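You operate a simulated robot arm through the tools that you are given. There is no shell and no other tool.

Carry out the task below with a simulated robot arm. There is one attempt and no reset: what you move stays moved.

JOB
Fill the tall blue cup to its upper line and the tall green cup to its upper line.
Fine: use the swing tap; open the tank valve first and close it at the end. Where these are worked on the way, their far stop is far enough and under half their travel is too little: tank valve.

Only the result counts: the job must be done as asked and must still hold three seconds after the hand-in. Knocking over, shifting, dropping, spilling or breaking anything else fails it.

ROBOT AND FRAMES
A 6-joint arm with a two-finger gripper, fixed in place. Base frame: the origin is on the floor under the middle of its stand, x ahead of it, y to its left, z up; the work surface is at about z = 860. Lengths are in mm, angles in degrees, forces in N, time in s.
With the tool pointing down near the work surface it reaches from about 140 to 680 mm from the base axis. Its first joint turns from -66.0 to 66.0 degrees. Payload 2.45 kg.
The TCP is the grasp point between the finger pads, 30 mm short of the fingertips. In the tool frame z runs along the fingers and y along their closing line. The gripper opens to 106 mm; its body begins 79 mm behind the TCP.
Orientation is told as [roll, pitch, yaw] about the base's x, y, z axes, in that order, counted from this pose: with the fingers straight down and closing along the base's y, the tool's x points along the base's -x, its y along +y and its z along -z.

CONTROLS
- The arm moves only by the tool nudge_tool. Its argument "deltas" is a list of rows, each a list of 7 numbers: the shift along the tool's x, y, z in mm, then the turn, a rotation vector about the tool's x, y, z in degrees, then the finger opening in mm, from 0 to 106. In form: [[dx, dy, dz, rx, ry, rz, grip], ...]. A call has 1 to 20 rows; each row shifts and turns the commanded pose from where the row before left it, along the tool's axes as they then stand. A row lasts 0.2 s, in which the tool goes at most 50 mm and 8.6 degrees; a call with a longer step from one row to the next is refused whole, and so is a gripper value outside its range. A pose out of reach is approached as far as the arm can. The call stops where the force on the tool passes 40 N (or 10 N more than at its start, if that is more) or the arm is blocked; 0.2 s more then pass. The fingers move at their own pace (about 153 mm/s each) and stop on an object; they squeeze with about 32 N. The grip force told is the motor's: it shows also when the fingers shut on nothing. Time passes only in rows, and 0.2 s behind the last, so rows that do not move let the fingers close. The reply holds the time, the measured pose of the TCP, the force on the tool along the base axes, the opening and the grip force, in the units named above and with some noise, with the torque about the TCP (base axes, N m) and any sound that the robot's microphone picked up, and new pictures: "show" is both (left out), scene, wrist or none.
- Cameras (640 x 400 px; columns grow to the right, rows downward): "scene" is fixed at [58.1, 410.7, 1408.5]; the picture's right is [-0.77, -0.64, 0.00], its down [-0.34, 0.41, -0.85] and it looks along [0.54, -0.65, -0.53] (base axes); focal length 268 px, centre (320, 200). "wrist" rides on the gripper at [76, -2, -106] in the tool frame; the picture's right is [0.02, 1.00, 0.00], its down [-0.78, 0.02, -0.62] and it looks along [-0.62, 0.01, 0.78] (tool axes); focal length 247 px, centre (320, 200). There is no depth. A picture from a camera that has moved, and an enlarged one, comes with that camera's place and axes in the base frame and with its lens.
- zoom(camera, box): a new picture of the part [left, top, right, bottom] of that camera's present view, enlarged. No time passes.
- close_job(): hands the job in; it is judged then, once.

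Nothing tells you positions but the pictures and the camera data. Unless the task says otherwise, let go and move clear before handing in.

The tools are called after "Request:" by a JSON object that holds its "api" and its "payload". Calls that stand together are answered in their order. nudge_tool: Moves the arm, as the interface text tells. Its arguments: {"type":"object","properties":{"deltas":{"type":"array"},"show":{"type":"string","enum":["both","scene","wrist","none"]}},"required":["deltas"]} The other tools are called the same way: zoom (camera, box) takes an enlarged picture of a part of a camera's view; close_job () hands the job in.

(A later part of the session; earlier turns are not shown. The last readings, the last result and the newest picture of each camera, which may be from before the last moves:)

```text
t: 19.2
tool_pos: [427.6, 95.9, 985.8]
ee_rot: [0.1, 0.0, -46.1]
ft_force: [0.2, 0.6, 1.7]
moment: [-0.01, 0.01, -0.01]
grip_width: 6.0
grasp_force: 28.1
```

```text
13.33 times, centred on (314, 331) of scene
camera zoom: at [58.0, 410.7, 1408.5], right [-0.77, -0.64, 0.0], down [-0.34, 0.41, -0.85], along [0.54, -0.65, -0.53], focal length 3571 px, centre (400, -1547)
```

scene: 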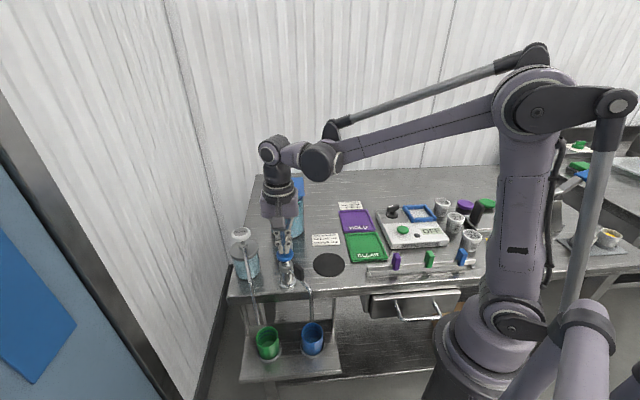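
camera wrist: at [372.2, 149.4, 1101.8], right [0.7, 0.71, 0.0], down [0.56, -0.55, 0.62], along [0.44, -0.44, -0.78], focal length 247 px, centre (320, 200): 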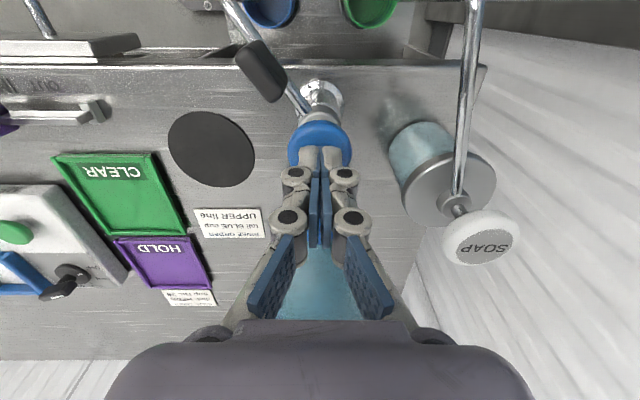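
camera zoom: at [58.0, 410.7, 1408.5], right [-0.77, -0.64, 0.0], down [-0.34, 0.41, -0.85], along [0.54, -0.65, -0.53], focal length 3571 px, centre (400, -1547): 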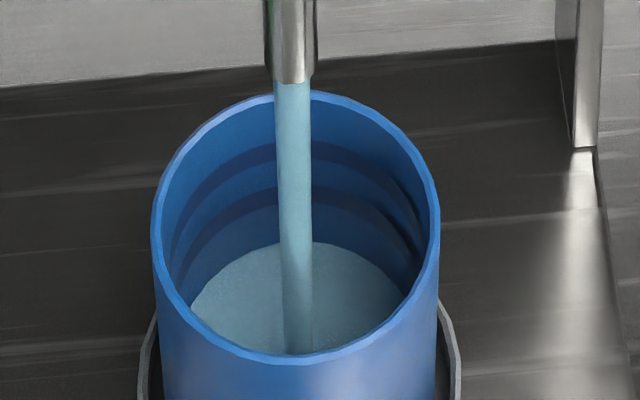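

It's steady at 5 px/s, with about 17 s to go. I'll continue holding.

Request:
{"api": "nudge_tool", "payload": {"deltas": [[0, 0, 0, 0, 0, 0, 0], [0, 0, 0, 0, 0, 0, 0], [0, 0, 0, 0, 0, 0, 0], [0, 0, 0, 0, 0, 0, 0], [0, 0, 0, 0, 0, 0, 0], [0, 0, 0, 0, 0, 0, 0], [0, 0, 0, 0, 0, 0, 0], [0, 0, 0, 0, 0, 0, 0], [0, 0, 0, 0, 0, 0, 0], [0, 0, 0, 0, 0, 0, 0], [0, 0, 0, 0, 0, 0, 0], [0, 0, 0, 0, 0, 0, 0], [0, 0, 0, 0, 0, 0, 0], [0, 0, 0, 0, 0, 0, 0], [0, 0, 0, 0, 0, 0, 0], [0, 0, 0, 0, 0, 0, 0], [0, 0, 0, 0, 0, 0, 0], [0, 0, 0, 0, 0, 0, 0], [0, 0, 0, 0, 0, 0, 0], [0, 0, 0, 0, 0, 0, 0]], "show": "none"}}

Request:
{"api": "zoom", "payload": {"camera": "scene", "box": [290, 316, 338, 346]}}

```text
t: 23.4
tool_pos: [427.6, 95.8, 984.9]
ee_rot: [0.0, 0.0, -46.0]
ft_force: [0.3, 0.0, 2.4]
moment: [0.0, 0.01, 0.02]
grip_width: 6.3
grasp_force: 28.6
```

```text
13.33 times, centred on (314, 331) of scene
camera zoom: at [58.0, 410.7, 1408.5], right [-0.77, -0.64, 0.0], down [-0.34, 0.41, -0.85], along [0.54, -0.65, -0.53], focal length 3571 px, centre (400, -1547)
```

zoom: 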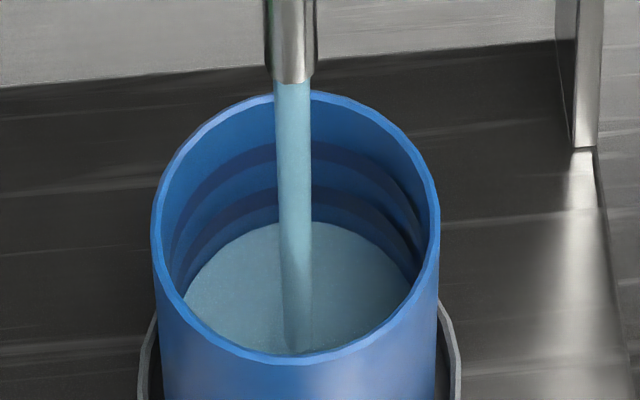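

The level is just under the lower line. I'll continue holding.

Request:
{"api": "nudge_tool", "payload": {"deltas": [[0, 0, 0, 0, 0, 0, 0], [0, 0, 0, 0, 0, 0, 0], [0, 0, 0, 0, 0, 0, 0], [0, 0, 0, 0, 0, 0, 0], [0, 0, 0, 0, 0, 0, 0], [0, 0, 0, 0, 0, 0, 0], [0, 0, 0, 0, 0, 0, 0], [0, 0, 0, 0, 0, 0, 0], [0, 0, 0, 0, 0, 0, 0], [0, 0, 0, 0, 0, 0, 0], [0, 0, 0, 0, 0, 0, 0], [0, 0, 0, 0, 0, 0, 0], [0, 0, 0, 0, 0, 0, 0], [0, 0, 0, 0, 0, 0, 0], [0, 0, 0, 0, 0, 0, 0], [0, 0, 0, 0, 0, 0, 0], [0, 0, 0, 0, 0, 0, 0], [0, 0, 0, 0, 0, 0, 0], [0, 0, 0, 0, 0, 0, 0], [0, 0, 0, 0, 0, 0, 0]], "show": "none"}}

Request:
{"api": "zoom", "payload": {"camera": "scene", "box": [290, 316, 338, 346]}}

```text
t: 27.6
tool_pos: [427.0, 95.7, 985.1]
ee_rot: [0.0, 0.0, -46.0]
ft_force: [0.2, -0.6, 2.1]
moment: [-0.03, 0.02, 0.0]
grip_width: 5.9
grasp_force: 28.6
```

```text
13.33 times, centred on (314, 331) of scene
camera zoom: at [58.0, 410.7, 1408.5], right [-0.77, -0.64, 0.0], down [-0.34, 0.41, -0.85], along [0.54, -0.65, -0.53], focal length 3571 px, centre (400, -1547)
```

zoom: 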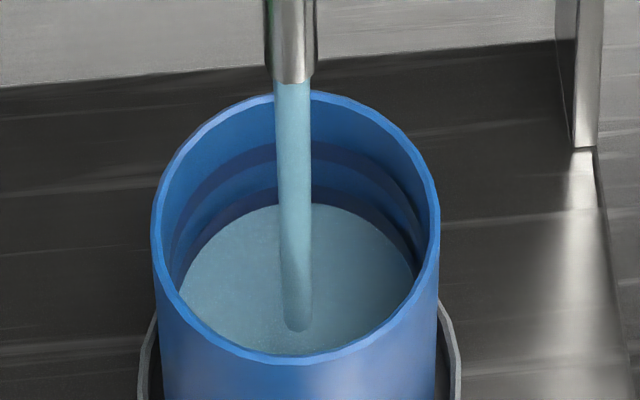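

The level is at about 204 and is covering the lower line, with the upper line at about 155. I'll keep holding.

Request:
{"api": "nudge_tool", "payload": {"deltas": [[0, 0, 0, 0, 0, 0, 0], [0, 0, 0, 0, 0, 0, 0], [0, 0, 0, 0, 0, 0, 0], [0, 0, 0, 0, 0, 0, 0], [0, 0, 0, 0, 0, 0, 0], [0, 0, 0, 0, 0, 0, 0], [0, 0, 0, 0, 0, 0, 0], [0, 0, 0, 0, 0, 0, 0], [0, 0, 0, 0, 0, 0, 0], [0, 0, 0, 0, 0, 0, 0], [0, 0, 0, 0, 0, 0, 0], [0, 0, 0, 0, 0, 0, 0], [0, 0, 0, 0, 0, 0, 0], [0, 0, 0, 0, 0, 0, 0], [0, 0, 0, 0, 0, 0, 0], [0, 0, 0, 0, 0, 0, 0], [0, 0, 0, 0, 0, 0, 0], [0, 0, 0, 0, 0, 0, 0], [0, 0, 0, 0, 0, 0, 0], [0, 0, 0, 0, 0, 0, 0]], "show": "none"}}

Request:
{"api": "zoom", "payload": {"camera": "scene", "box": [290, 316, 338, 346]}}

```text
t: 31.8
tool_pos: [425.9, 96.0, 984.7]
ee_rot: [0.1, 0.1, -46.0]
ft_force: [0.3, 0.3, 1.9]
moment: [0.01, 0.01, 0.03]
grip_width: 6.1
grasp_force: 28.6
```

```text
13.33 times, centred on (314, 331) of scene
camera zoom: at [58.0, 410.7, 1408.5], right [-0.77, -0.64, 0.0], down [-0.34, 0.41, -0.85], along [0.54, -0.65, -0.53], focal length 3571 px, centre (400, -1547)
```

zoom: 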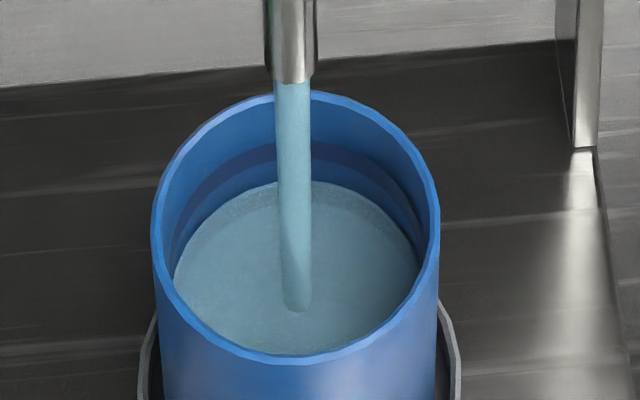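

The level is at about 181 and the upper line band is about 143–168. I'll zoom in for the exact band position before the last few seconds.

Request:
{"api": "zoom", "payload": {"camera": "scene", "box": [300, 320, 332, 340]}}

```text
16.00 times, centred on (316, 330) of scene
camera zoom: at [58.0, 410.7, 1408.5], right [-0.77, -0.64, 0.0], down [-0.34, 0.41, -0.85], along [0.54, -0.65, -0.53], focal length 4285 px, centre (384, -1880)
```

zoom: 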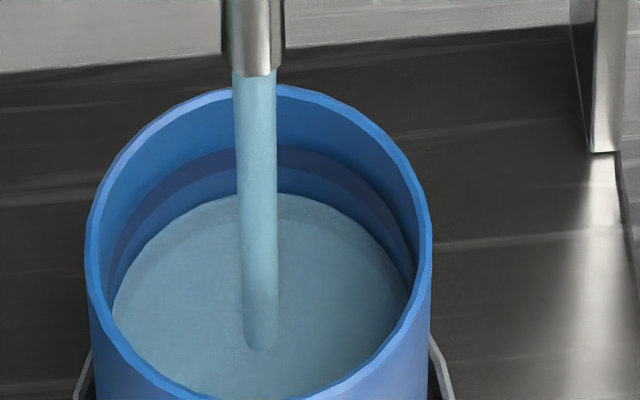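

The upper band spans about 145–171 here and the water is at 193. I'll hold about 4 s more and recheck.

Request:
{"api": "nudge_tool", "payload": {"deltas": [[0, 0, 0, 0, 0, 0, 0], [0, 0, 0, 0, 0, 0, 0], [0, 0, 0, 0, 0, 0, 0], [0, 0, 0, 0, 0, 0, 0], [0, 0, 0, 0, 0, 0, 0], [0, 0, 0, 0, 0, 0, 0], [0, 0, 0, 0, 0, 0, 0], [0, 0, 0, 0, 0, 0, 0], [0, 0, 0, 0, 0, 0, 0], [0, 0, 0, 0, 0, 0, 0], [0, 0, 0, 0, 0, 0, 0], [0, 0, 0, 0, 0, 0, 0], [0, 0, 0, 0, 0, 0, 0], [0, 0, 0, 0, 0, 0, 0], [0, 0, 0, 0, 0, 0, 0], [0, 0, 0, 0, 0, 0, 0]], "show": "none"}}

Request:
{"api": "zoom", "payload": {"camera": "scene", "box": [300, 320, 332, 340]}}

```text
t: 35.2
tool_pos: [426.8, 95.5, 984.8]
ee_rot: [0.1, 0.1, -46.0]
ft_force: [-0.1, -0.5, 1.4]
moment: [0.02, -0.01, -0.02]
grip_width: 6.1
grasp_force: 28.9
```

```text
16.00 times, centred on (316, 330) of scene
camera zoom: at [58.0, 410.7, 1408.5], right [-0.77, -0.64, 0.0], down [-0.34, 0.41, -0.85], along [0.54, -0.65, -0.53], focal length 4285 px, centre (384, -1880)
```

zoom: 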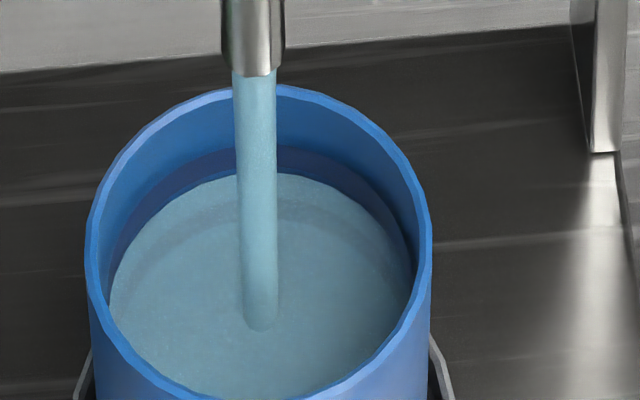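

The water is at the band's lower edge. I'll hold about 1.6 s more and then lift off in the same call.

Request:
{"api": "nudge_tool", "payload": {"deltas": [[0, 0, 0, 0, 0, 0, 0], [0, 0, 0, 0, 0, 0, 0], [0, 0, 0, 0, 0, 0, 0], [0, 0, 0, 0, 0, 0, 0], [0, 0, 0, 0, 0, 0, 0], [0, 0, 0, 0, 0, 0, 0], [0, 0, 0, 0, 0, 0, 0], [0, 0, 0, 0, 0, 0, 0], [0, 0, -12, 0, 0, 0, 0], [0, 0, -30, 0, 0, 0, 0]], "show": "scene"}}

Request:
{"api": "zoom", "payload": {"camera": "scene", "box": [300, 320, 332, 340]}}

Request:
{"api": "zoom", "payload": {"camera": "scene", "box": [250, 220, 330, 270]}}

```text
t: 37.4
tool_pos: [427.2, 97.8, 1027.6]
ee_rot: [0.2, 0.0, -45.9]
ft_force: [-0.3, 0.6, -0.2]
moment: [0.0, -0.02, 0.0]
grip_width: 0.0
grasp_force: 28.7
```

scene: 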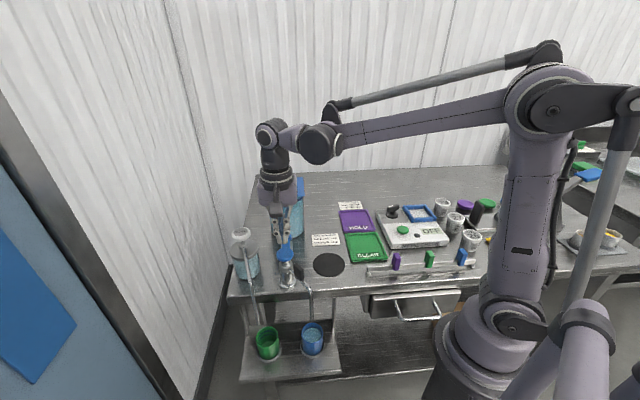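

```text
16.00 times, centred on (316, 330) of scene
camera zoom: at [58.0, 410.7, 1408.5], right [-0.77, -0.64, 0.0], down [-0.34, 0.41, -0.85], along [0.54, -0.65, -0.53], focal length 4285 px, centre (384, -1880)
```

zoom: 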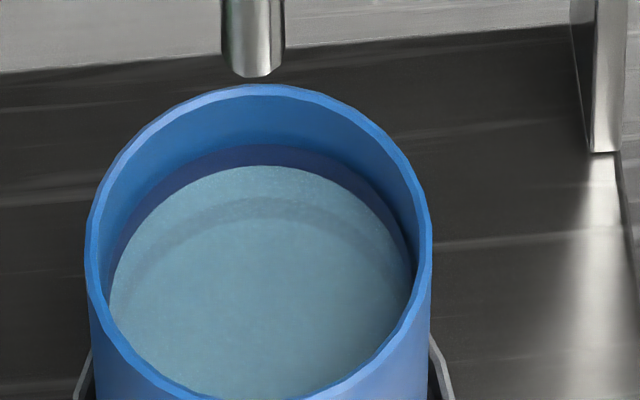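

```text
8.00 times, centred on (290, 245) of scene
camera zoom: at [58.0, 410.7, 1408.5], right [-0.77, -0.64, 0.0], down [-0.34, 0.41, -0.85], along [0.54, -0.65, -0.53], focal length 2143 px, centre (560, -160)
```

zoom: 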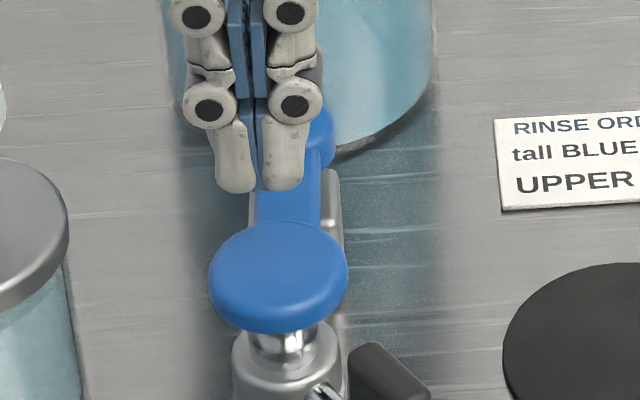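

The flow stopped on release and the water sits about 1.3 mm below the band's centre. One short extra press of about 0.9 s should centre it.

Request:
{"api": "nudge_tool", "payload": {"deltas": [[0, 0, 30, 0, 0, 0, 0], [0, 0, 12, 0, 0, 0, 0], [0, 0, 0, 0, 0, 0, 0], [0, 0, 0, 0, 0, 0, 0], [0, 0, 0, 0, 0, 0, 0], [0, 0, 0, 0, 0, 0, 0], [0, 0, -12, 0, 0, 0, 0], [0, 0, -30, 0, 0, 0, 0]], "show": "scene"}}

Request:
{"api": "zoom", "payload": {"camera": "scene", "box": [300, 320, 332, 340]}}

```text
t: 39.2
tool_pos: [428.3, 95.8, 1029.3]
ee_rot: [0.2, 0.0, -46.0]
ft_force: [-1.1, 0.5, -0.3]
moment: [0.01, -0.01, -0.01]
grip_width: 0.0
grasp_force: 28.0
```

scene: 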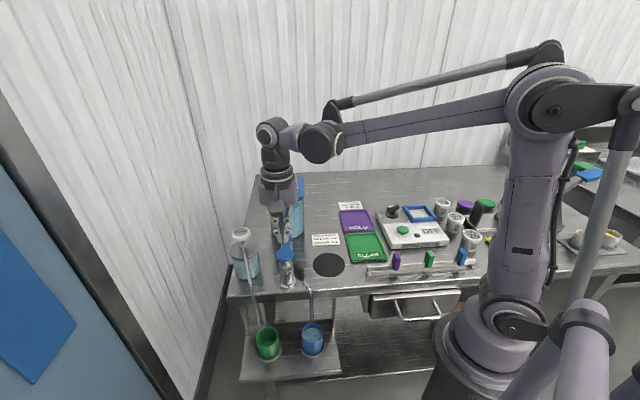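

```text
16.00 times, centred on (316, 330) of scene
camera zoom: at [58.0, 410.7, 1408.5], right [-0.77, -0.64, 0.0], down [-0.34, 0.41, -0.85], along [0.54, -0.65, -0.53], focal length 4285 px, centre (384, -1880)
```

zoom: 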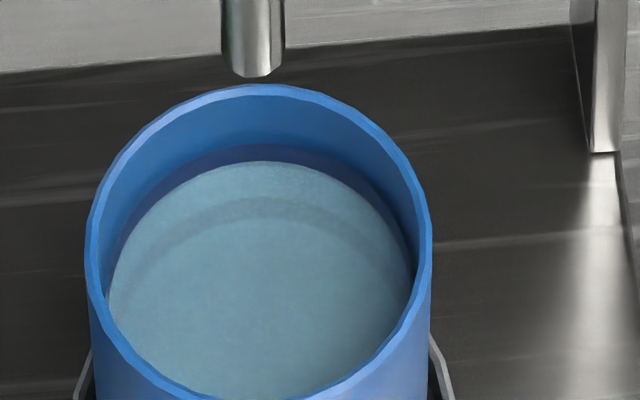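

The level is now about 161, with the band centre at about 158, so it's within 1 mm. I'll zoom once more to confirm, and look at the paddle for the swing.

Request:
{"api": "zoom", "payload": {"camera": "scene", "box": [304, 322, 324, 334]}}

Request:
{"api": "zoom", "payload": {"camera": "scene", "box": [240, 225, 340, 300]}}

Request:
{"api": "zoom", "payload": {"camera": "wrist", "box": [200, 0, 500, 190]}}

```text
16.00 times, centred on (314, 328) of scene
camera zoom: at [58.0, 410.7, 1408.5], right [-0.77, -0.64, 0.0], down [-0.34, 0.41, -0.85], along [0.54, -0.65, -0.53], focal length 4285 px, centre (416, -1848)
```

zoom: 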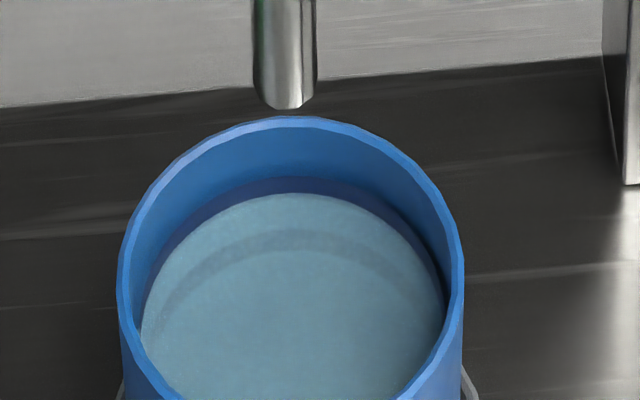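

```text
5.33 times, centred on (290, 262) of scene
camera zoom: at [58.0, 410.7, 1408.5], right [-0.77, -0.64, 0.0], down [-0.34, 0.41, -0.85], along [0.54, -0.65, -0.53], focal length 1428 px, centre (480, -133)
```

zoom: 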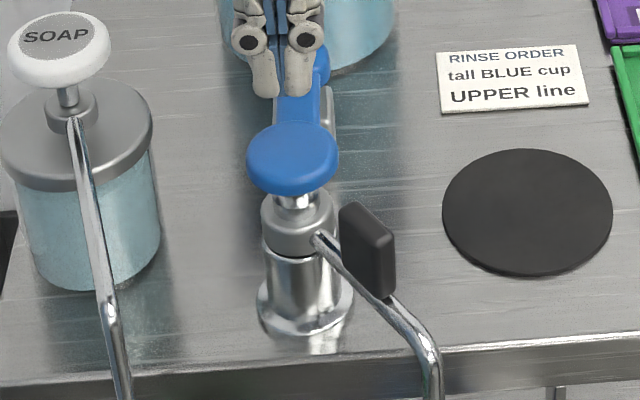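

```text
2.11 times, centred on (350, 95) of wrist
camera zoom: at [371.7, 150.1, 1135.3], right [0.7, 0.71, 0.0], down [0.56, -0.55, 0.62], along [0.44, -0.44, -0.78], focal length 520 px, centre (257, 421)
```

zoom: 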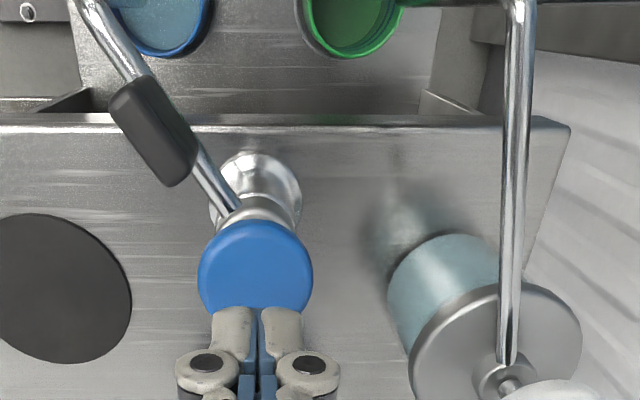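

The blue cup's level sits inside the upper band. The paddle stands about 40–67 mm out from the column at azimuth about 172°, so I'll turn the tool parallel to it, go round to its right side, and lower the closed fingertips beside it.

Request:
{"api": "nudge_tool", "payload": {"deltas": [[0, 0, 0, 0, 0, -7.6, 0], [0, 0, 0, 0, 0, -7.6, 0], [0, 0, 0, 0, 0, -7.6, 0], [0, 0, 0, 0, 0, -7.6, 0], [0, 0, 0, 0, 0, -7.6, 0], [28.3, -15.1, 0, 0, 0, 0, 0], [28.3, -15.1, 0, 0, 0, 0, 0], [0, 0, 20, 0, 0, 0, 0]], "show": "both"}}

Request:
{"api": "zoom", "payload": {"camera": "wrist", "box": [220, 60, 460, 210]}}

Request:
{"api": "zoom", "payload": {"camera": "scene", "box": [260, 225, 340, 285]}}

```text
t: 41.0
tool_pos: [363.6, 73.9, 1005.9]
ee_rot: [0.0, -0.1, -7.9]
ft_force: [-0.4, 0.0, 0.5]
moment: [0.01, -0.06, 0.02]
grip_width: 0.0
grasp_force: 28.7
camera wrist: at [286.9, 82.7, 1113.5], right [0.12, 0.99, 0.0], down [0.78, -0.09, 0.62], along [0.62, -0.07, -0.78], focal length 247 px, centre (320, 200)
```

scene: 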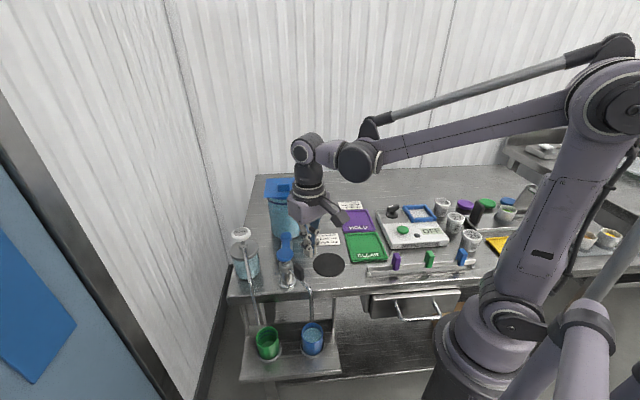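
wrist: 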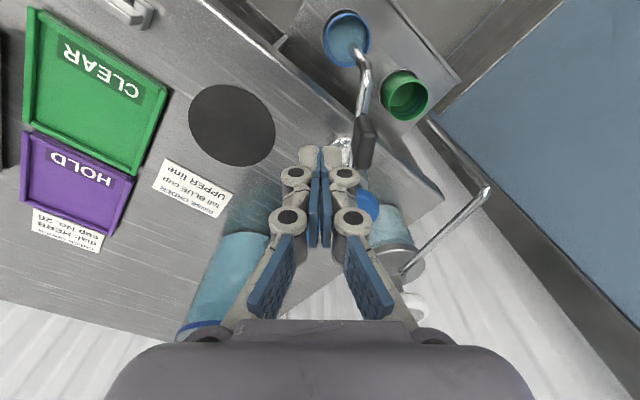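

```text
2.67 times, centred on (340, 135) of wrist
camera zoom: at [286.9, 82.7, 1113.5], right [0.12, 0.99, 0.0], down [0.78, -0.09, 0.62], along [0.62, -0.07, -0.78], focal length 659 px, centre (267, 373)
```

zoom: 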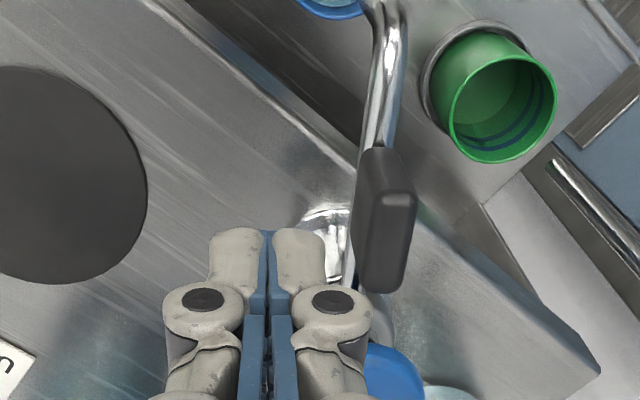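

```text
6.67 times, centred on (300, 255) of scene
camera zoom: at [58.1, 410.7, 1408.5], right [-0.77, -0.64, 0.0], down [-0.34, 0.41, -0.85], along [0.54, -0.65, -0.53], focal length 1786 px, centre (453, -167)
```

zoom: 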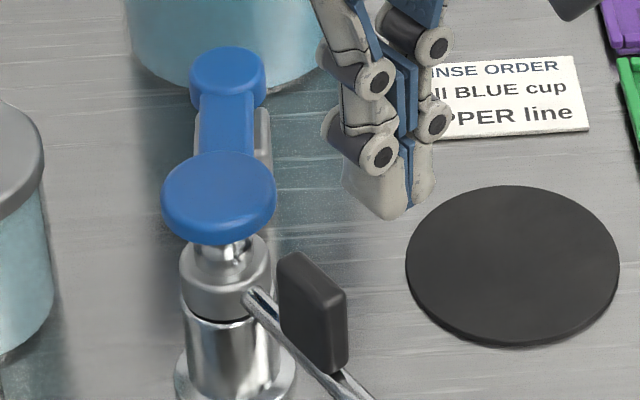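

The fingertips are to the right of the paddle with clearance. I'll lower them to paddle height.

Request:
{"api": "nudge_tool", "payload": {"deltas": [[0, 0, 20, 0, 0, 0, 0], [0, 0, 21, 0, 0, 0, 0], [0, 0, 0, 0, 0, 0, 0]], "show": "both"}}

Request:
{"api": "zoom", "payload": {"camera": "scene", "box": [260, 225, 340, 285]}}

```text
t: 41.8
tool_pos: [365.9, 74.8, 966.2]
ee_rot: [0.1, -0.2, -8.0]
ft_force: [0.3, 0.2, -0.3]
moment: [-0.01, -0.01, 0.0]
grip_width: 0.3
grasp_force: 28.4
camera wrist: at [288.0, 82.8, 1072.0], right [0.12, 0.99, 0.0], down [0.78, -0.09, 0.62], along [0.62, -0.07, -0.78], focal length 247 px, centre (320, 200)
```

scene: 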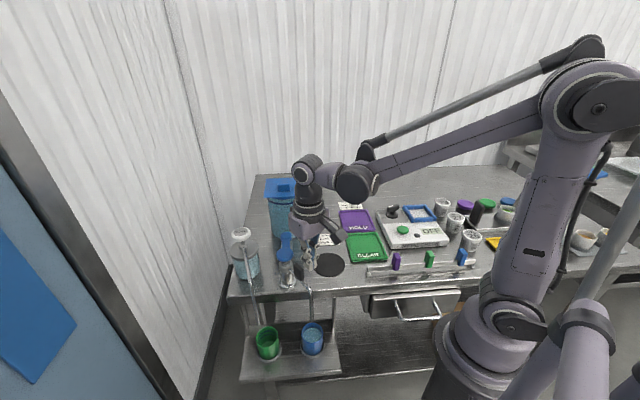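
wrist: 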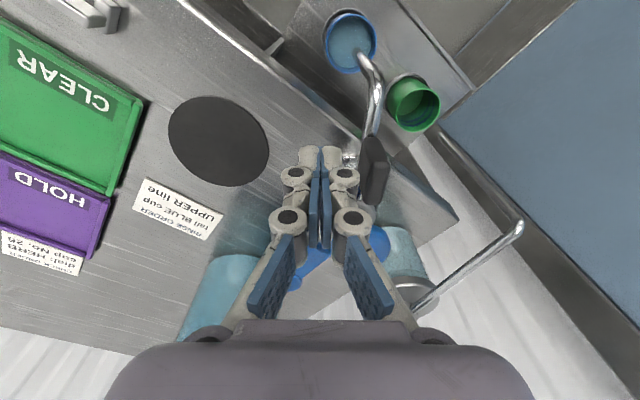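

```text
6.67 times, centred on (300, 255) of scene
camera zoom: at [58.1, 410.7, 1408.5], right [-0.77, -0.64, 0.0], down [-0.34, 0.41, -0.85], along [0.54, -0.65, -0.53], focal length 1786 px, centre (453, -167)
```

zoom: 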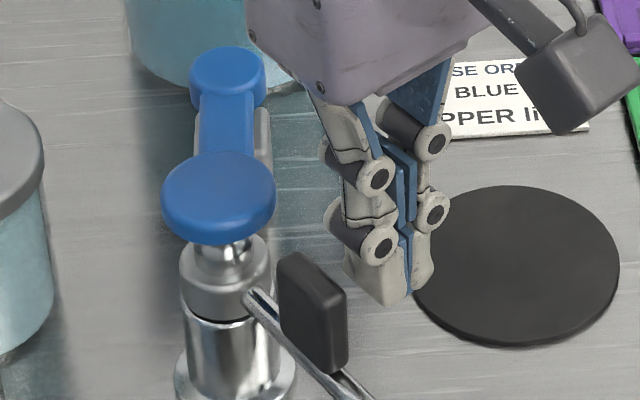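

The fingertips are beside the paddle at the right height. I'll close the gap and start sweeping the spout about the column.

Request:
{"api": "nudge_tool", "payload": {"deltas": [[0, 5, 0, 0, 0, 0, 0], [0, 4, 0, 0, 0, 0, 0], [2.26, 7.49, 0, 0, 0, 7.5, 0], [2.26, 7.49, 0, 0, 0, 7.5, 0]], "show": "both"}}

Request:
{"api": "zoom", "payload": {"camera": "scene", "box": [250, 225, 350, 345]}}

```text
t: 42.8
tool_pos: [367.4, 97.5, 965.6]
ee_rot: [0.1, -0.1, -23.1]
ft_force: [0.1, -0.2, -0.3]
moment: [0.0, -0.01, -0.02]
grip_width: 0.0
grasp_force: 28.4
camera wrist: at [294.2, 126.0, 1072.8], right [0.37, 0.93, 0.0], down [0.73, -0.29, 0.62], along [0.58, -0.23, -0.78], focal length 247 px, centre (320, 200)
```

scene: 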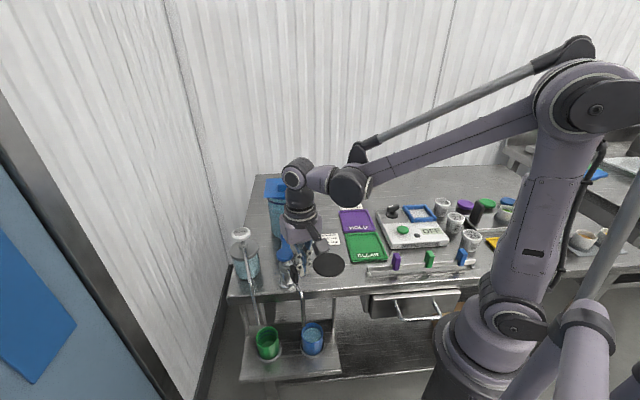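
wrist: 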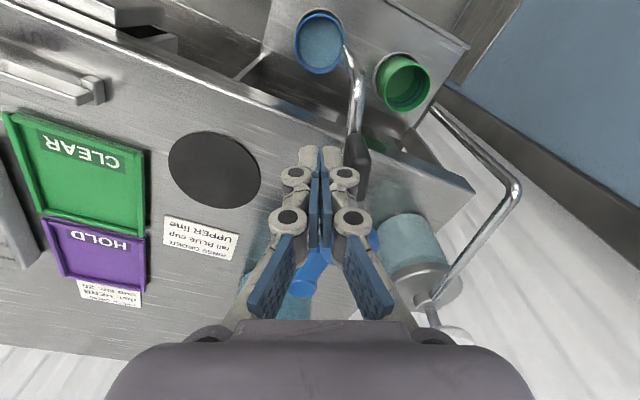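

```text
3.33 times, centred on (300, 285) of scene
camera zoom: at [58.0, 410.7, 1408.5], right [-0.77, -0.64, 0.0], down [-0.34, 0.41, -0.85], along [0.54, -0.65, -0.53], focal length 893 px, centre (387, -83)
```

zoom: 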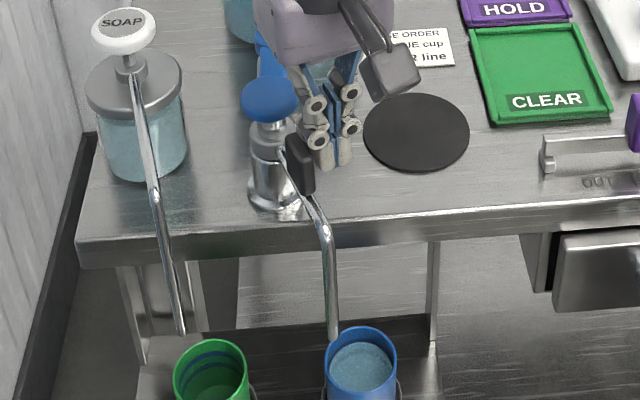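

The spout is swinging with the finger at almost no force. I'll continue the arc.

Request:
{"api": "nudge_tool", "payload": {"deltas": [[2.26, 7.3, 0, 0, 0, 7.5, 0], [2.26, 7.3, 0, 0, 0, 7.5, 0], [2.26, 7.3, 0, 0, 0, 7.5, 0], [2.26, 7.3, 0, 0, 0, 7.5, 0]], "show": "both"}}

Request:
{"api": "zoom", "payload": {"camera": "scene", "box": [230, 225, 330, 345]}}

Request:
{"api": "zoom", "payload": {"camera": "wrist", "box": [250, 0, 530, 200]}}

```text
t: 43.8
tool_pos: [374.3, 125.5, 966.0]
ee_rot: [0.1, -0.1, -53.1]
ft_force: [0.0, -1.1, 0.1]
moment: [0.03, 0.02, -0.01]
grip_width: 0.1
grasp_force: 29.1
camera wrist: at [325.9, 186.2, 1073.4], right [0.79, 0.62, 0.0], down [0.48, -0.62, 0.62], along [0.39, -0.49, -0.78], focal length 247 px, centre (320, 200)
```

scene: 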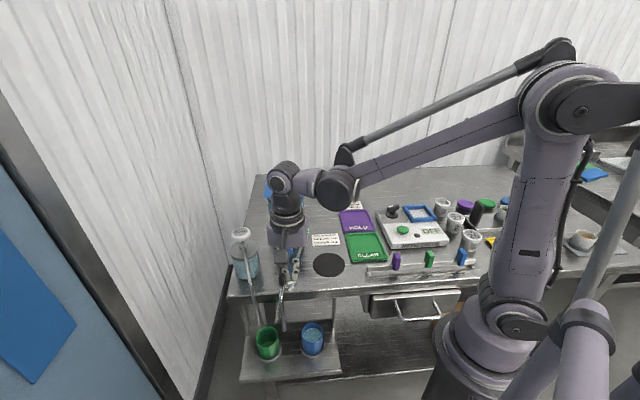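
wrist: 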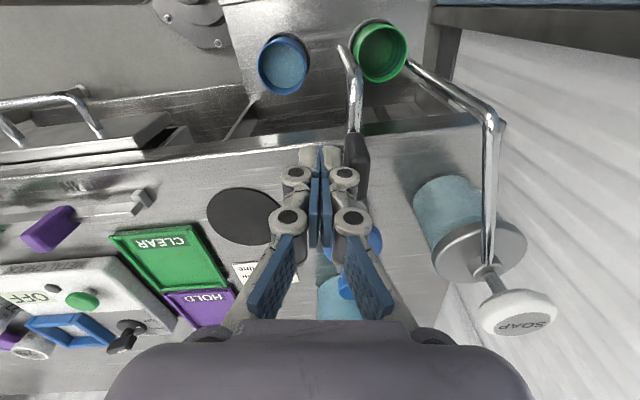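

```text
3.33 times, centred on (280, 285) of scene
camera zoom: at [58.0, 410.7, 1408.5], right [-0.77, -0.64, 0.0], down [-0.34, 0.41, -0.85], along [0.54, -0.65, -0.53], focal length 893 px, centre (453, -83)
```

zoom: 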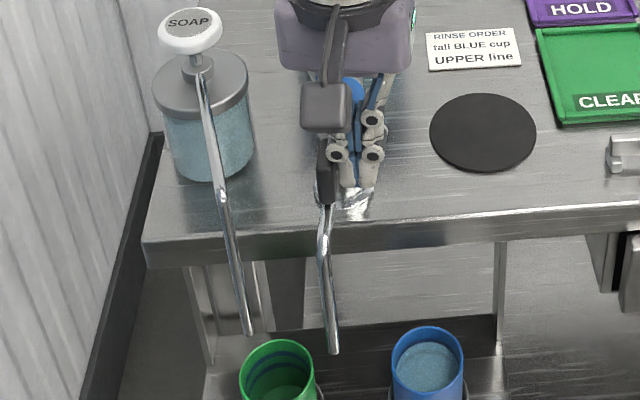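

```text
2.00 times, centred on (390, 100) of wrist
camera zoom: at [325.9, 186.2, 1073.4], right [0.79, 0.62, 0.0], down [0.48, -0.62, 0.62], along [0.39, -0.49, -0.78], focal length 494 px, centre (180, 400)
```

zoom: 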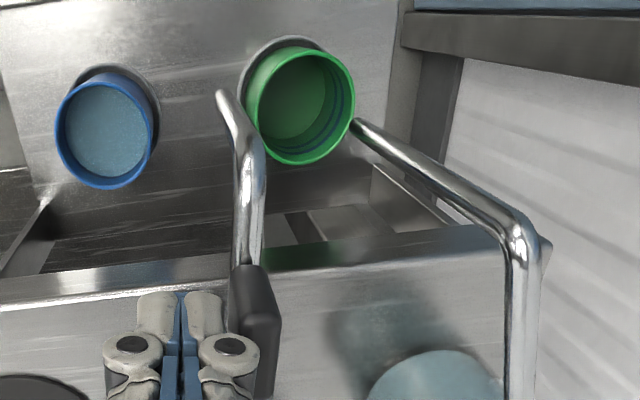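

The spout tip is now at azimuth about 126.5°, and I want about 103° for the green cup while staying clear of the soap spout. I'll go two more steps, then fine-tune.

Request:
{"api": "nudge_tool", "payload": {"deltas": [[2.5, 7.3, 0, 0, 0, 7.5, 0], [2.5, 7.3, 0, 0, 0, 7.5, 0], [0, 0, 0, 0, 0, 0, 0]], "show": "both"}}

Request:
{"api": "zoom", "payload": {"camera": "scene", "box": [230, 280, 330, 360]}}

Request:
{"api": "zoom", "payload": {"camera": "wrist", "box": [250, 0, 530, 200]}}

```text
t: 44.6
tool_pos: [384.6, 139.4, 965.7]
ee_rot: [0.0, 0.0, -68.1]
ft_force: [-0.4, -1.1, 0.3]
moment: [-0.03, -0.02, 0.02]
grip_width: 0.1
grasp_force: 28.4
camera wrist: at [353.1, 209.2, 1072.6], right [0.92, 0.39, 0.0], down [0.31, -0.72, 0.62], along [0.25, -0.57, -0.78], focal length 247 px, centre (320, 200)
```

scene: 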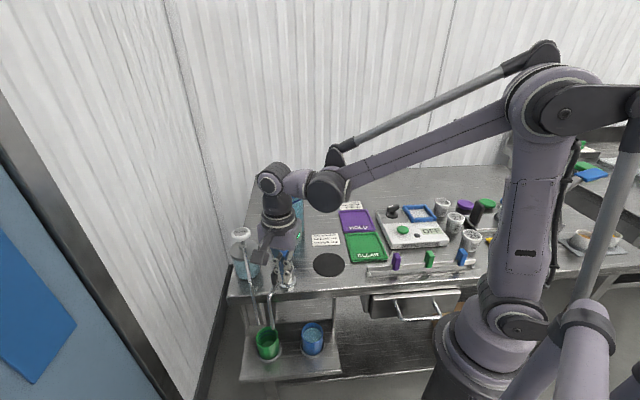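
wrist: 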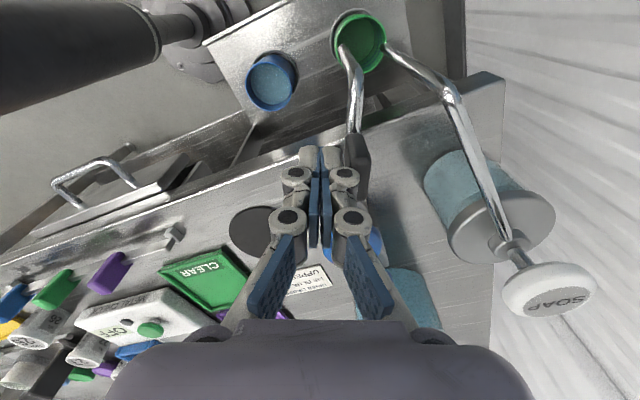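

```text
5.00 times, centred on (280, 320) of scene
camera zoom: at [58.0, 410.7, 1408.5], right [-0.77, -0.64, 0.0], down [-0.34, 0.41, -0.85], along [0.54, -0.65, -0.53], focal length 1339 px, centre (520, -400)
```

zoom: 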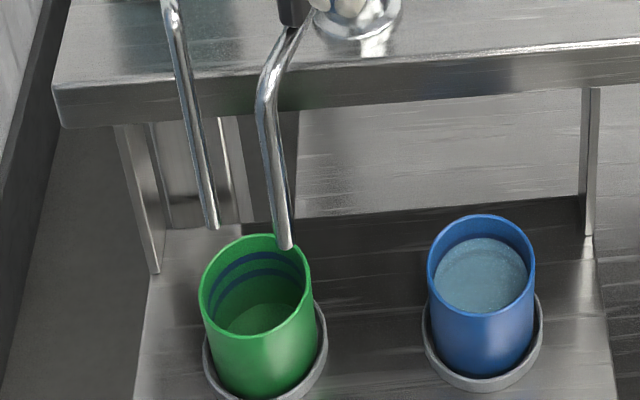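

```text
2.00 times, centred on (390, 100) of wrist
camera zoom: at [353.1, 209.2, 1072.6], right [0.92, 0.39, 0.0], down [0.31, -0.72, 0.62], along [0.25, -0.57, -0.78], focal length 494 px, centre (180, 400)
```

zoom: 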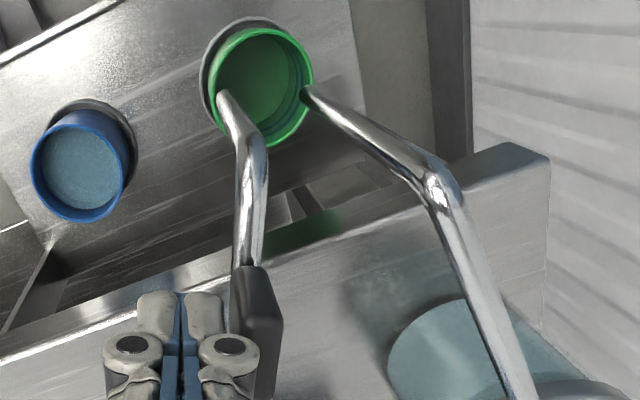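

The spout is at azimuth about 111°. One more 8° step puts it over the green cup's opening.

Request:
{"api": "nudge_tool", "payload": {"deltas": [[2.6, 7.7, 0, 0, 0, 8, 0], [0, 0, 0, 0, 0, 0, 0]], "show": "both"}}

Request:
{"api": "zoom", "payload": {"camera": "scene", "box": [230, 280, 330, 360]}}

Request:
{"api": "zoom", "payload": {"camera": "wrist", "box": [250, 0, 530, 200]}}

```text
t: 45.2
tool_pos: [390.6, 145.0, 964.8]
ee_rot: [0.1, 0.1, -76.0]
ft_force: [-0.1, 0.5, 0.7]
moment: [-0.01, 0.02, 0.0]
grip_width: 0.0
grasp_force: 28.9
camera wrist: at [369.1, 218.5, 1072.7], right [0.96, 0.26, 0.0], down [0.2, -0.76, 0.62], along [0.16, -0.6, -0.78], focal length 247 px, centre (320, 200)
```

scene: 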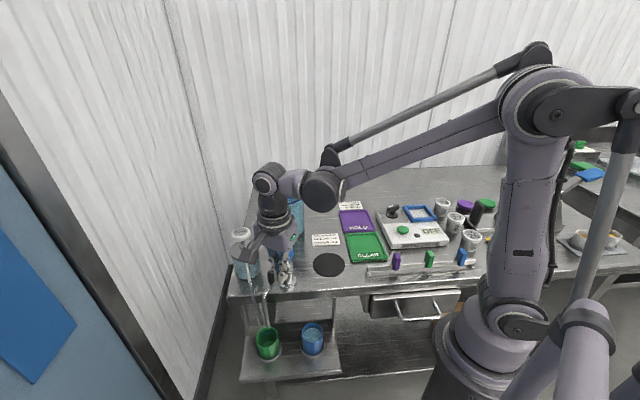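
wrist: 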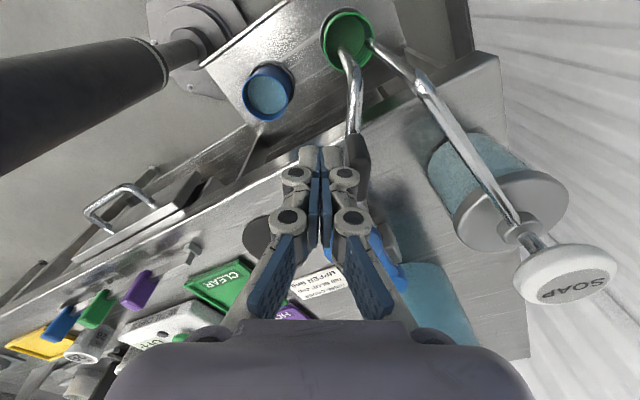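

```text
5.00 times, centred on (280, 320) of scene
camera zoom: at [58.1, 410.7, 1408.5], right [-0.77, -0.64, 0.0], down [-0.34, 0.41, -0.85], along [0.54, -0.65, -0.53], focal length 1339 px, centre (520, -400)
```

zoom: 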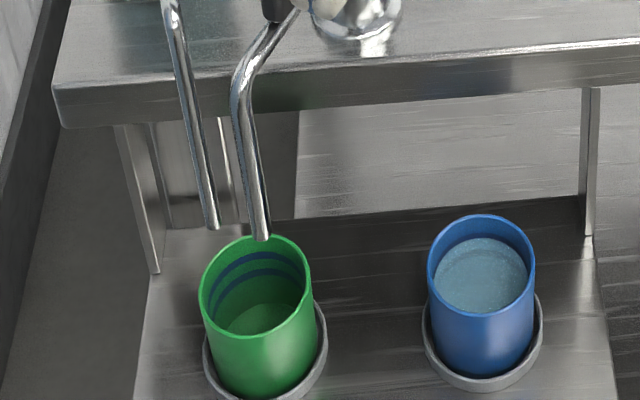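

```text
2.00 times, centred on (390, 100) of wrist
camera zoom: at [369.1, 218.5, 1072.7], right [0.96, 0.26, 0.0], down [0.2, -0.76, 0.62], along [0.16, -0.6, -0.78], focal length 494 px, centre (180, 400)
```

zoom: 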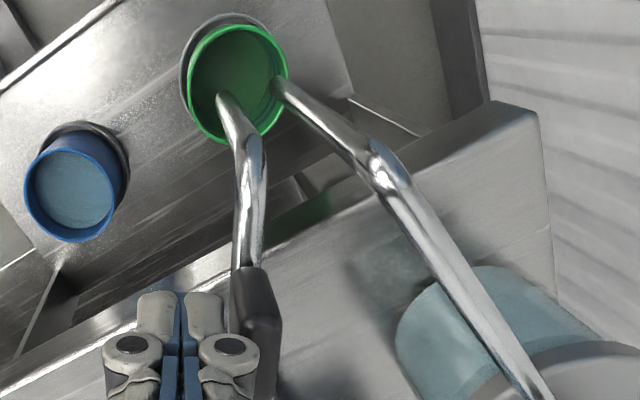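

The spout is at about 104°, 9 mm short of the cup centre. I'll nudge 2.5° more, then back off the paddle and rise.

Request:
{"api": "nudge_tool", "payload": {"deltas": [[1.0, 2.4, 0, 0, 0, 2.5, 0], [0, 0, 0, 0, 0, 0, 0], [0, -6, 0, 0, 0, 0, 0], [0, 0, -30, 0, 0, 0, 0], [0, 0, -35, 0, 0, 0, 0]], "show": "both"}}

Request:
{"api": "zoom", "payload": {"camera": "scene", "box": [230, 280, 330, 360]}}

Request:
{"api": "zoom", "payload": {"camera": "wrist", "box": [250, 0, 530, 200]}}

```text
t: 46.4
tool_pos: [388.7, 146.7, 1033.2]
ee_rot: [0.2, 0.2, -78.5]
ft_force: [-0.3, -0.4, -0.5]
moment: [-0.02, 0.01, 0.02]
grip_width: 0.0
grasp_force: 29.1
camera wrist: at [370.0, 220.9, 1139.9], right [0.98, 0.22, 0.0], down [0.17, -0.77, 0.62], along [0.14, -0.6, -0.78], focal length 247 px, centre (320, 200)
```

scene: 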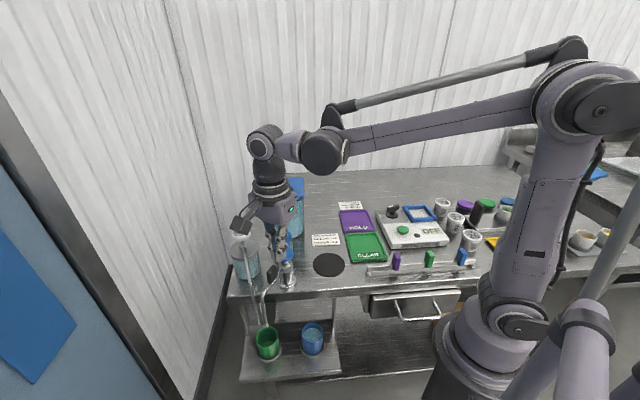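
wrist: 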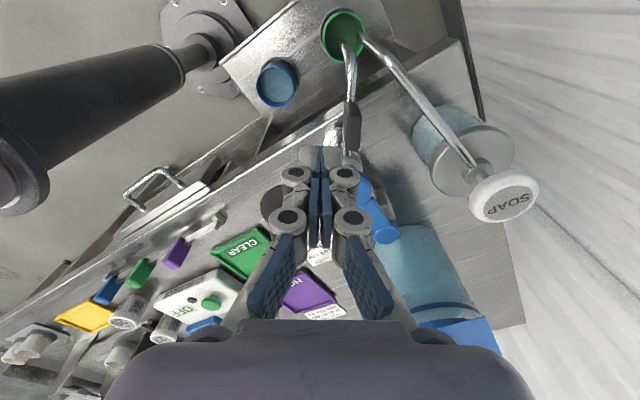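

```text
5.00 times, centred on (280, 320) of scene
camera zoom: at [58.0, 410.7, 1408.5], right [-0.77, -0.64, 0.0], down [-0.34, 0.41, -0.85], along [0.54, -0.65, -0.53], focal length 1339 px, centre (520, -400)
```

zoom: 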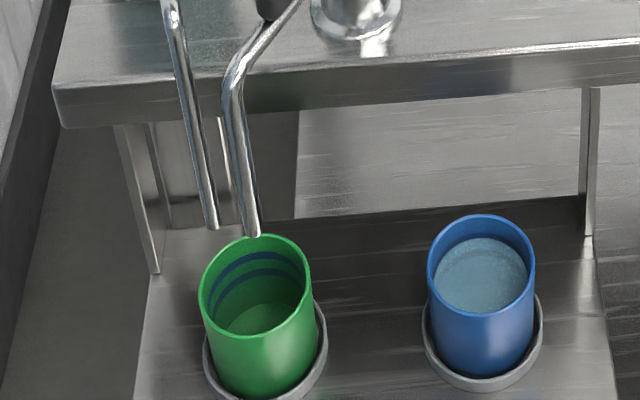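

```text
2.00 times, centred on (390, 100) of wrist
camera zoom: at [370.0, 220.9, 1139.9], right [0.98, 0.22, 0.0], down [0.17, -0.77, 0.62], along [0.14, -0.6, -0.78], focal length 494 px, centre (180, 400)
```

zoom: 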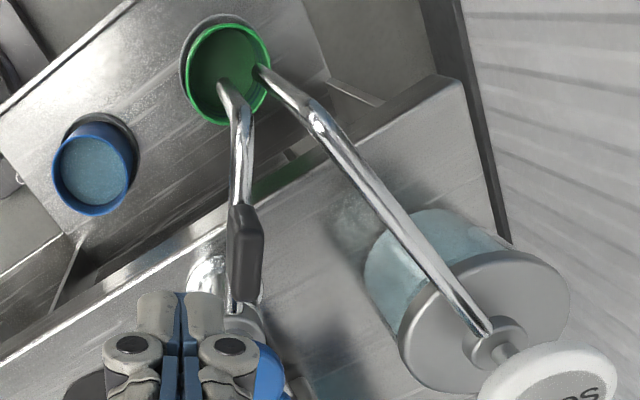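

The spout is now at azimuth about 101.5°, about 5 mm from the green cup's centre and clear of the soap spout. I'll return above the cap.

Request:
{"api": "nudge_tool", "payload": {"deltas": [[0, 0, 0, 0, 0, -8.1, 0], [0, 0, 0, 0, 0, -8.1, 0], [0, 0, 0, 0, 0, -8.1, 0], [0, 0, 0, 0, 0, -8.1, 0], [-31.6, -4, 0, 0, 0, 0, 0], [-31.6, -4, 0, 0, 0, 0, 0], [0, 0, 30, 0, 0, 0, 0], [0, 0, 0, 0, 0, 0, 0]], "show": "both"}}

Request:
{"api": "zoom", "payload": {"camera": "scene", "box": [250, 220, 330, 270]}}

Request:
{"api": "zoom", "payload": {"camera": "scene", "box": [244, 315, 292, 345]}}

```text
t: 48.2
tool_pos: [426.3, 94.2, 999.1]
ee_rot: [0.1, 0.0, -46.1]
ft_force: [0.1, 0.2, 0.9]
moment: [-0.02, 0.0, -0.02]
grip_width: 0.0
grasp_force: 28.7
camera wrist: at [370.7, 148.3, 1106.4], right [0.7, 0.71, 0.0], down [0.55, -0.55, 0.62], along [0.44, -0.44, -0.78], focal length 247 px, centre (320, 200)
```

scene: 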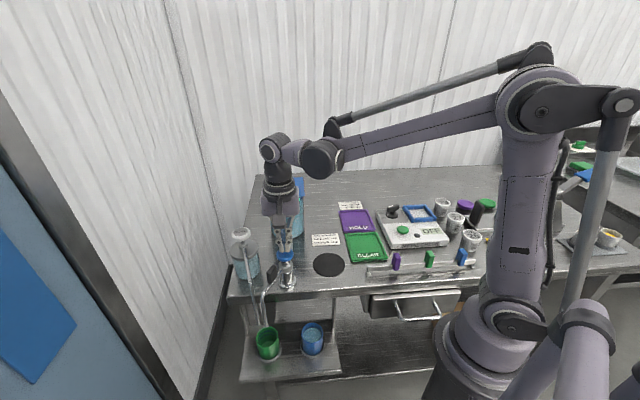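
wrist: 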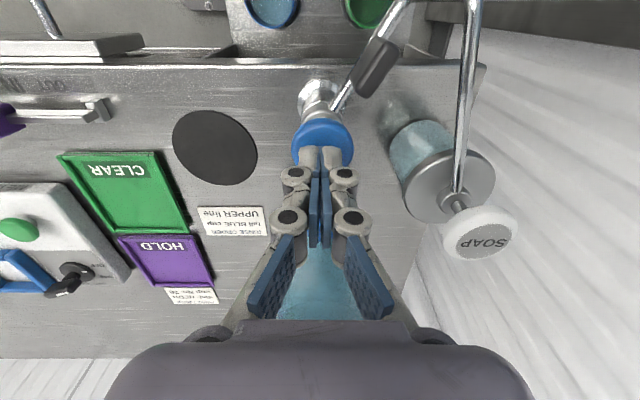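

```text
8.00 times, centred on (290, 245) of scene
camera zoom: at [58.1, 410.7, 1408.5], right [-0.77, -0.64, 0.0], down [-0.34, 0.41, -0.85], along [0.54, -0.65, -0.53], focal length 2143 px, centre (560, -160)
```

zoom: 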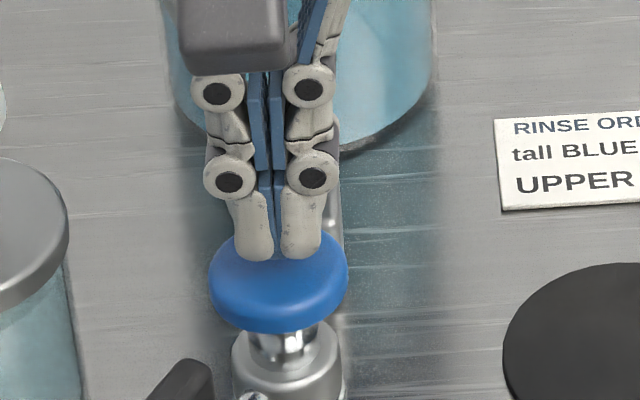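

```text
13.33 times, centred on (268, 330) of scene
camera zoom: at [58.1, 410.7, 1408.5], right [-0.77, -0.64, 0.0], down [-0.34, 0.41, -0.85], along [0.54, -0.65, -0.53], focal length 3571 px, centre (1013, -1533)
```

zoom: 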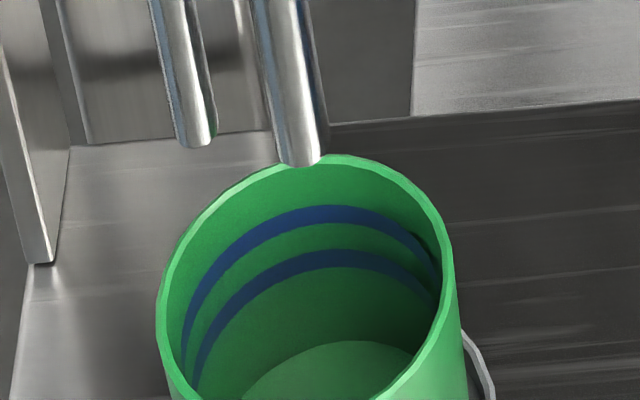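

The green cup's lines are visible, with the upper band at about y 206–228 here. I'll press the cap and check that the stream lands in the cup.

Request:
{"api": "nudge_tool", "payload": {"deltas": [[0, 0, 9, 0, 0, 0, 0], [0, 0, 5, 0, 0, 0, 0], [0, 0, 0, 0, 0, 0, 0]], "show": "none"}}

Request:
{"api": "zoom", "payload": {"camera": "scene", "box": [244, 315, 292, 345]}}

Request:
{"api": "zoom", "payload": {"camera": "scene", "box": [250, 220, 330, 270]}}

```text
t: 49.0
tool_pos: [425.6, 95.0, 986.5]
ee_rot: [0.1, 0.0, -46.2]
ft_force: [0.7, 0.4, 1.8]
moment: [0.0, -0.05, 0.01]
grip_width: 6.0
grasp_force: 28.9
```

```text
13.33 times, centred on (268, 330) of scene
camera zoom: at [58.1, 410.7, 1408.5], right [-0.77, -0.64, 0.0], down [-0.34, 0.41, -0.85], along [0.54, -0.65, -0.53], focal length 3571 px, centre (1013, -1533)
```

zoom: 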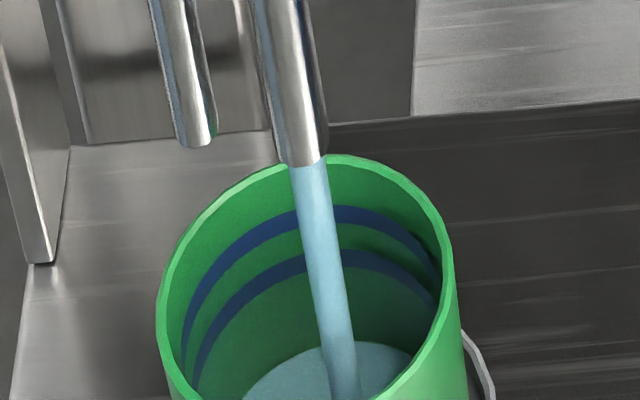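

```text
8.00 times, centred on (290, 245) of scene
camera zoom: at [58.1, 410.7, 1408.5], right [-0.77, -0.64, 0.0], down [-0.34, 0.41, -0.85], along [0.54, -0.65, -0.53], focal length 2143 px, centre (560, -160)
```

zoom: 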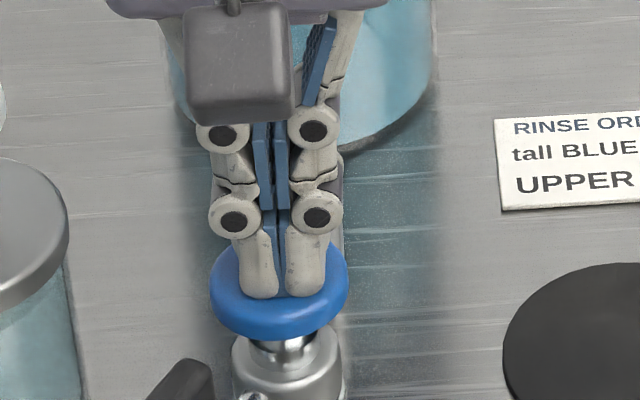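

The stream lands inside the green cup. I'll hold and monitor.

Request:
{"api": "nudge_tool", "payload": {"deltas": [[0, 0, 0, 0, 0, 0, 0], [0, 0, 0, 0, 0, 0, 0], [0, 0, 0, 0, 0, 0, 0], [0, 0, 0, 0, 0, 0, 0], [0, 0, 0, 0, 0, 0, 0], [0, 0, 0, 0, 0, 0, 0], [0, 0, 0, 0, 0, 0, 0], [0, 0, 0, 0, 0, 0, 0], [0, 0, 0, 0, 0, 0, 0], [0, 0, 0, 0, 0, 0, 0], [0, 0, 0, 0, 0, 0, 0], [0, 0, 0, 0, 0, 0, 0], [0, 0, 0, 0, 0, 0, 0], [0, 0, 0, 0, 0, 0, 0], [0, 0, 0, 0, 0, 0, 0], [0, 0, 0, 0, 0, 0, 0], [0, 0, 0, 0, 0, 0, 0], [0, 0, 0, 0, 0, 0, 0], [0, 0, 0, 0, 0, 0, 0], [0, 0, 0, 0, 0, 0, 0]], "show": "none"}}

Request:
{"api": "zoom", "payload": {"camera": "scene", "box": [244, 315, 292, 345]}}

```text
t: 53.2
tool_pos: [425.0, 94.2, 986.1]
ee_rot: [0.2, 0.1, -46.1]
ft_force: [0.6, 0.1, 1.9]
moment: [0.0, 0.0, -0.01]
grip_width: 6.0
grasp_force: 28.2
```

```text
13.33 times, centred on (268, 330) of scene
camera zoom: at [58.0, 410.7, 1408.5], right [-0.77, -0.64, 0.0], down [-0.34, 0.41, -0.85], along [0.54, -0.65, -0.53], focal length 3571 px, centre (1013, -1533)
```

zoom: 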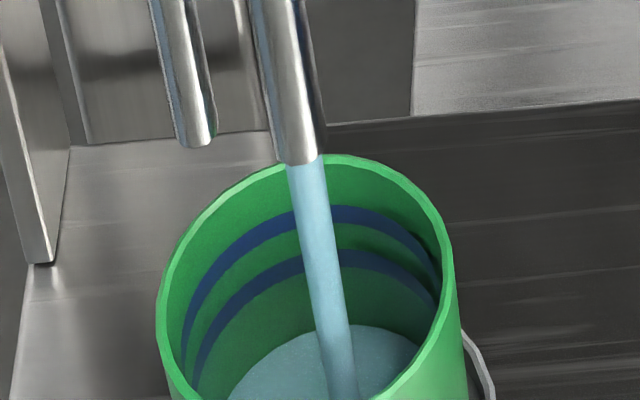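

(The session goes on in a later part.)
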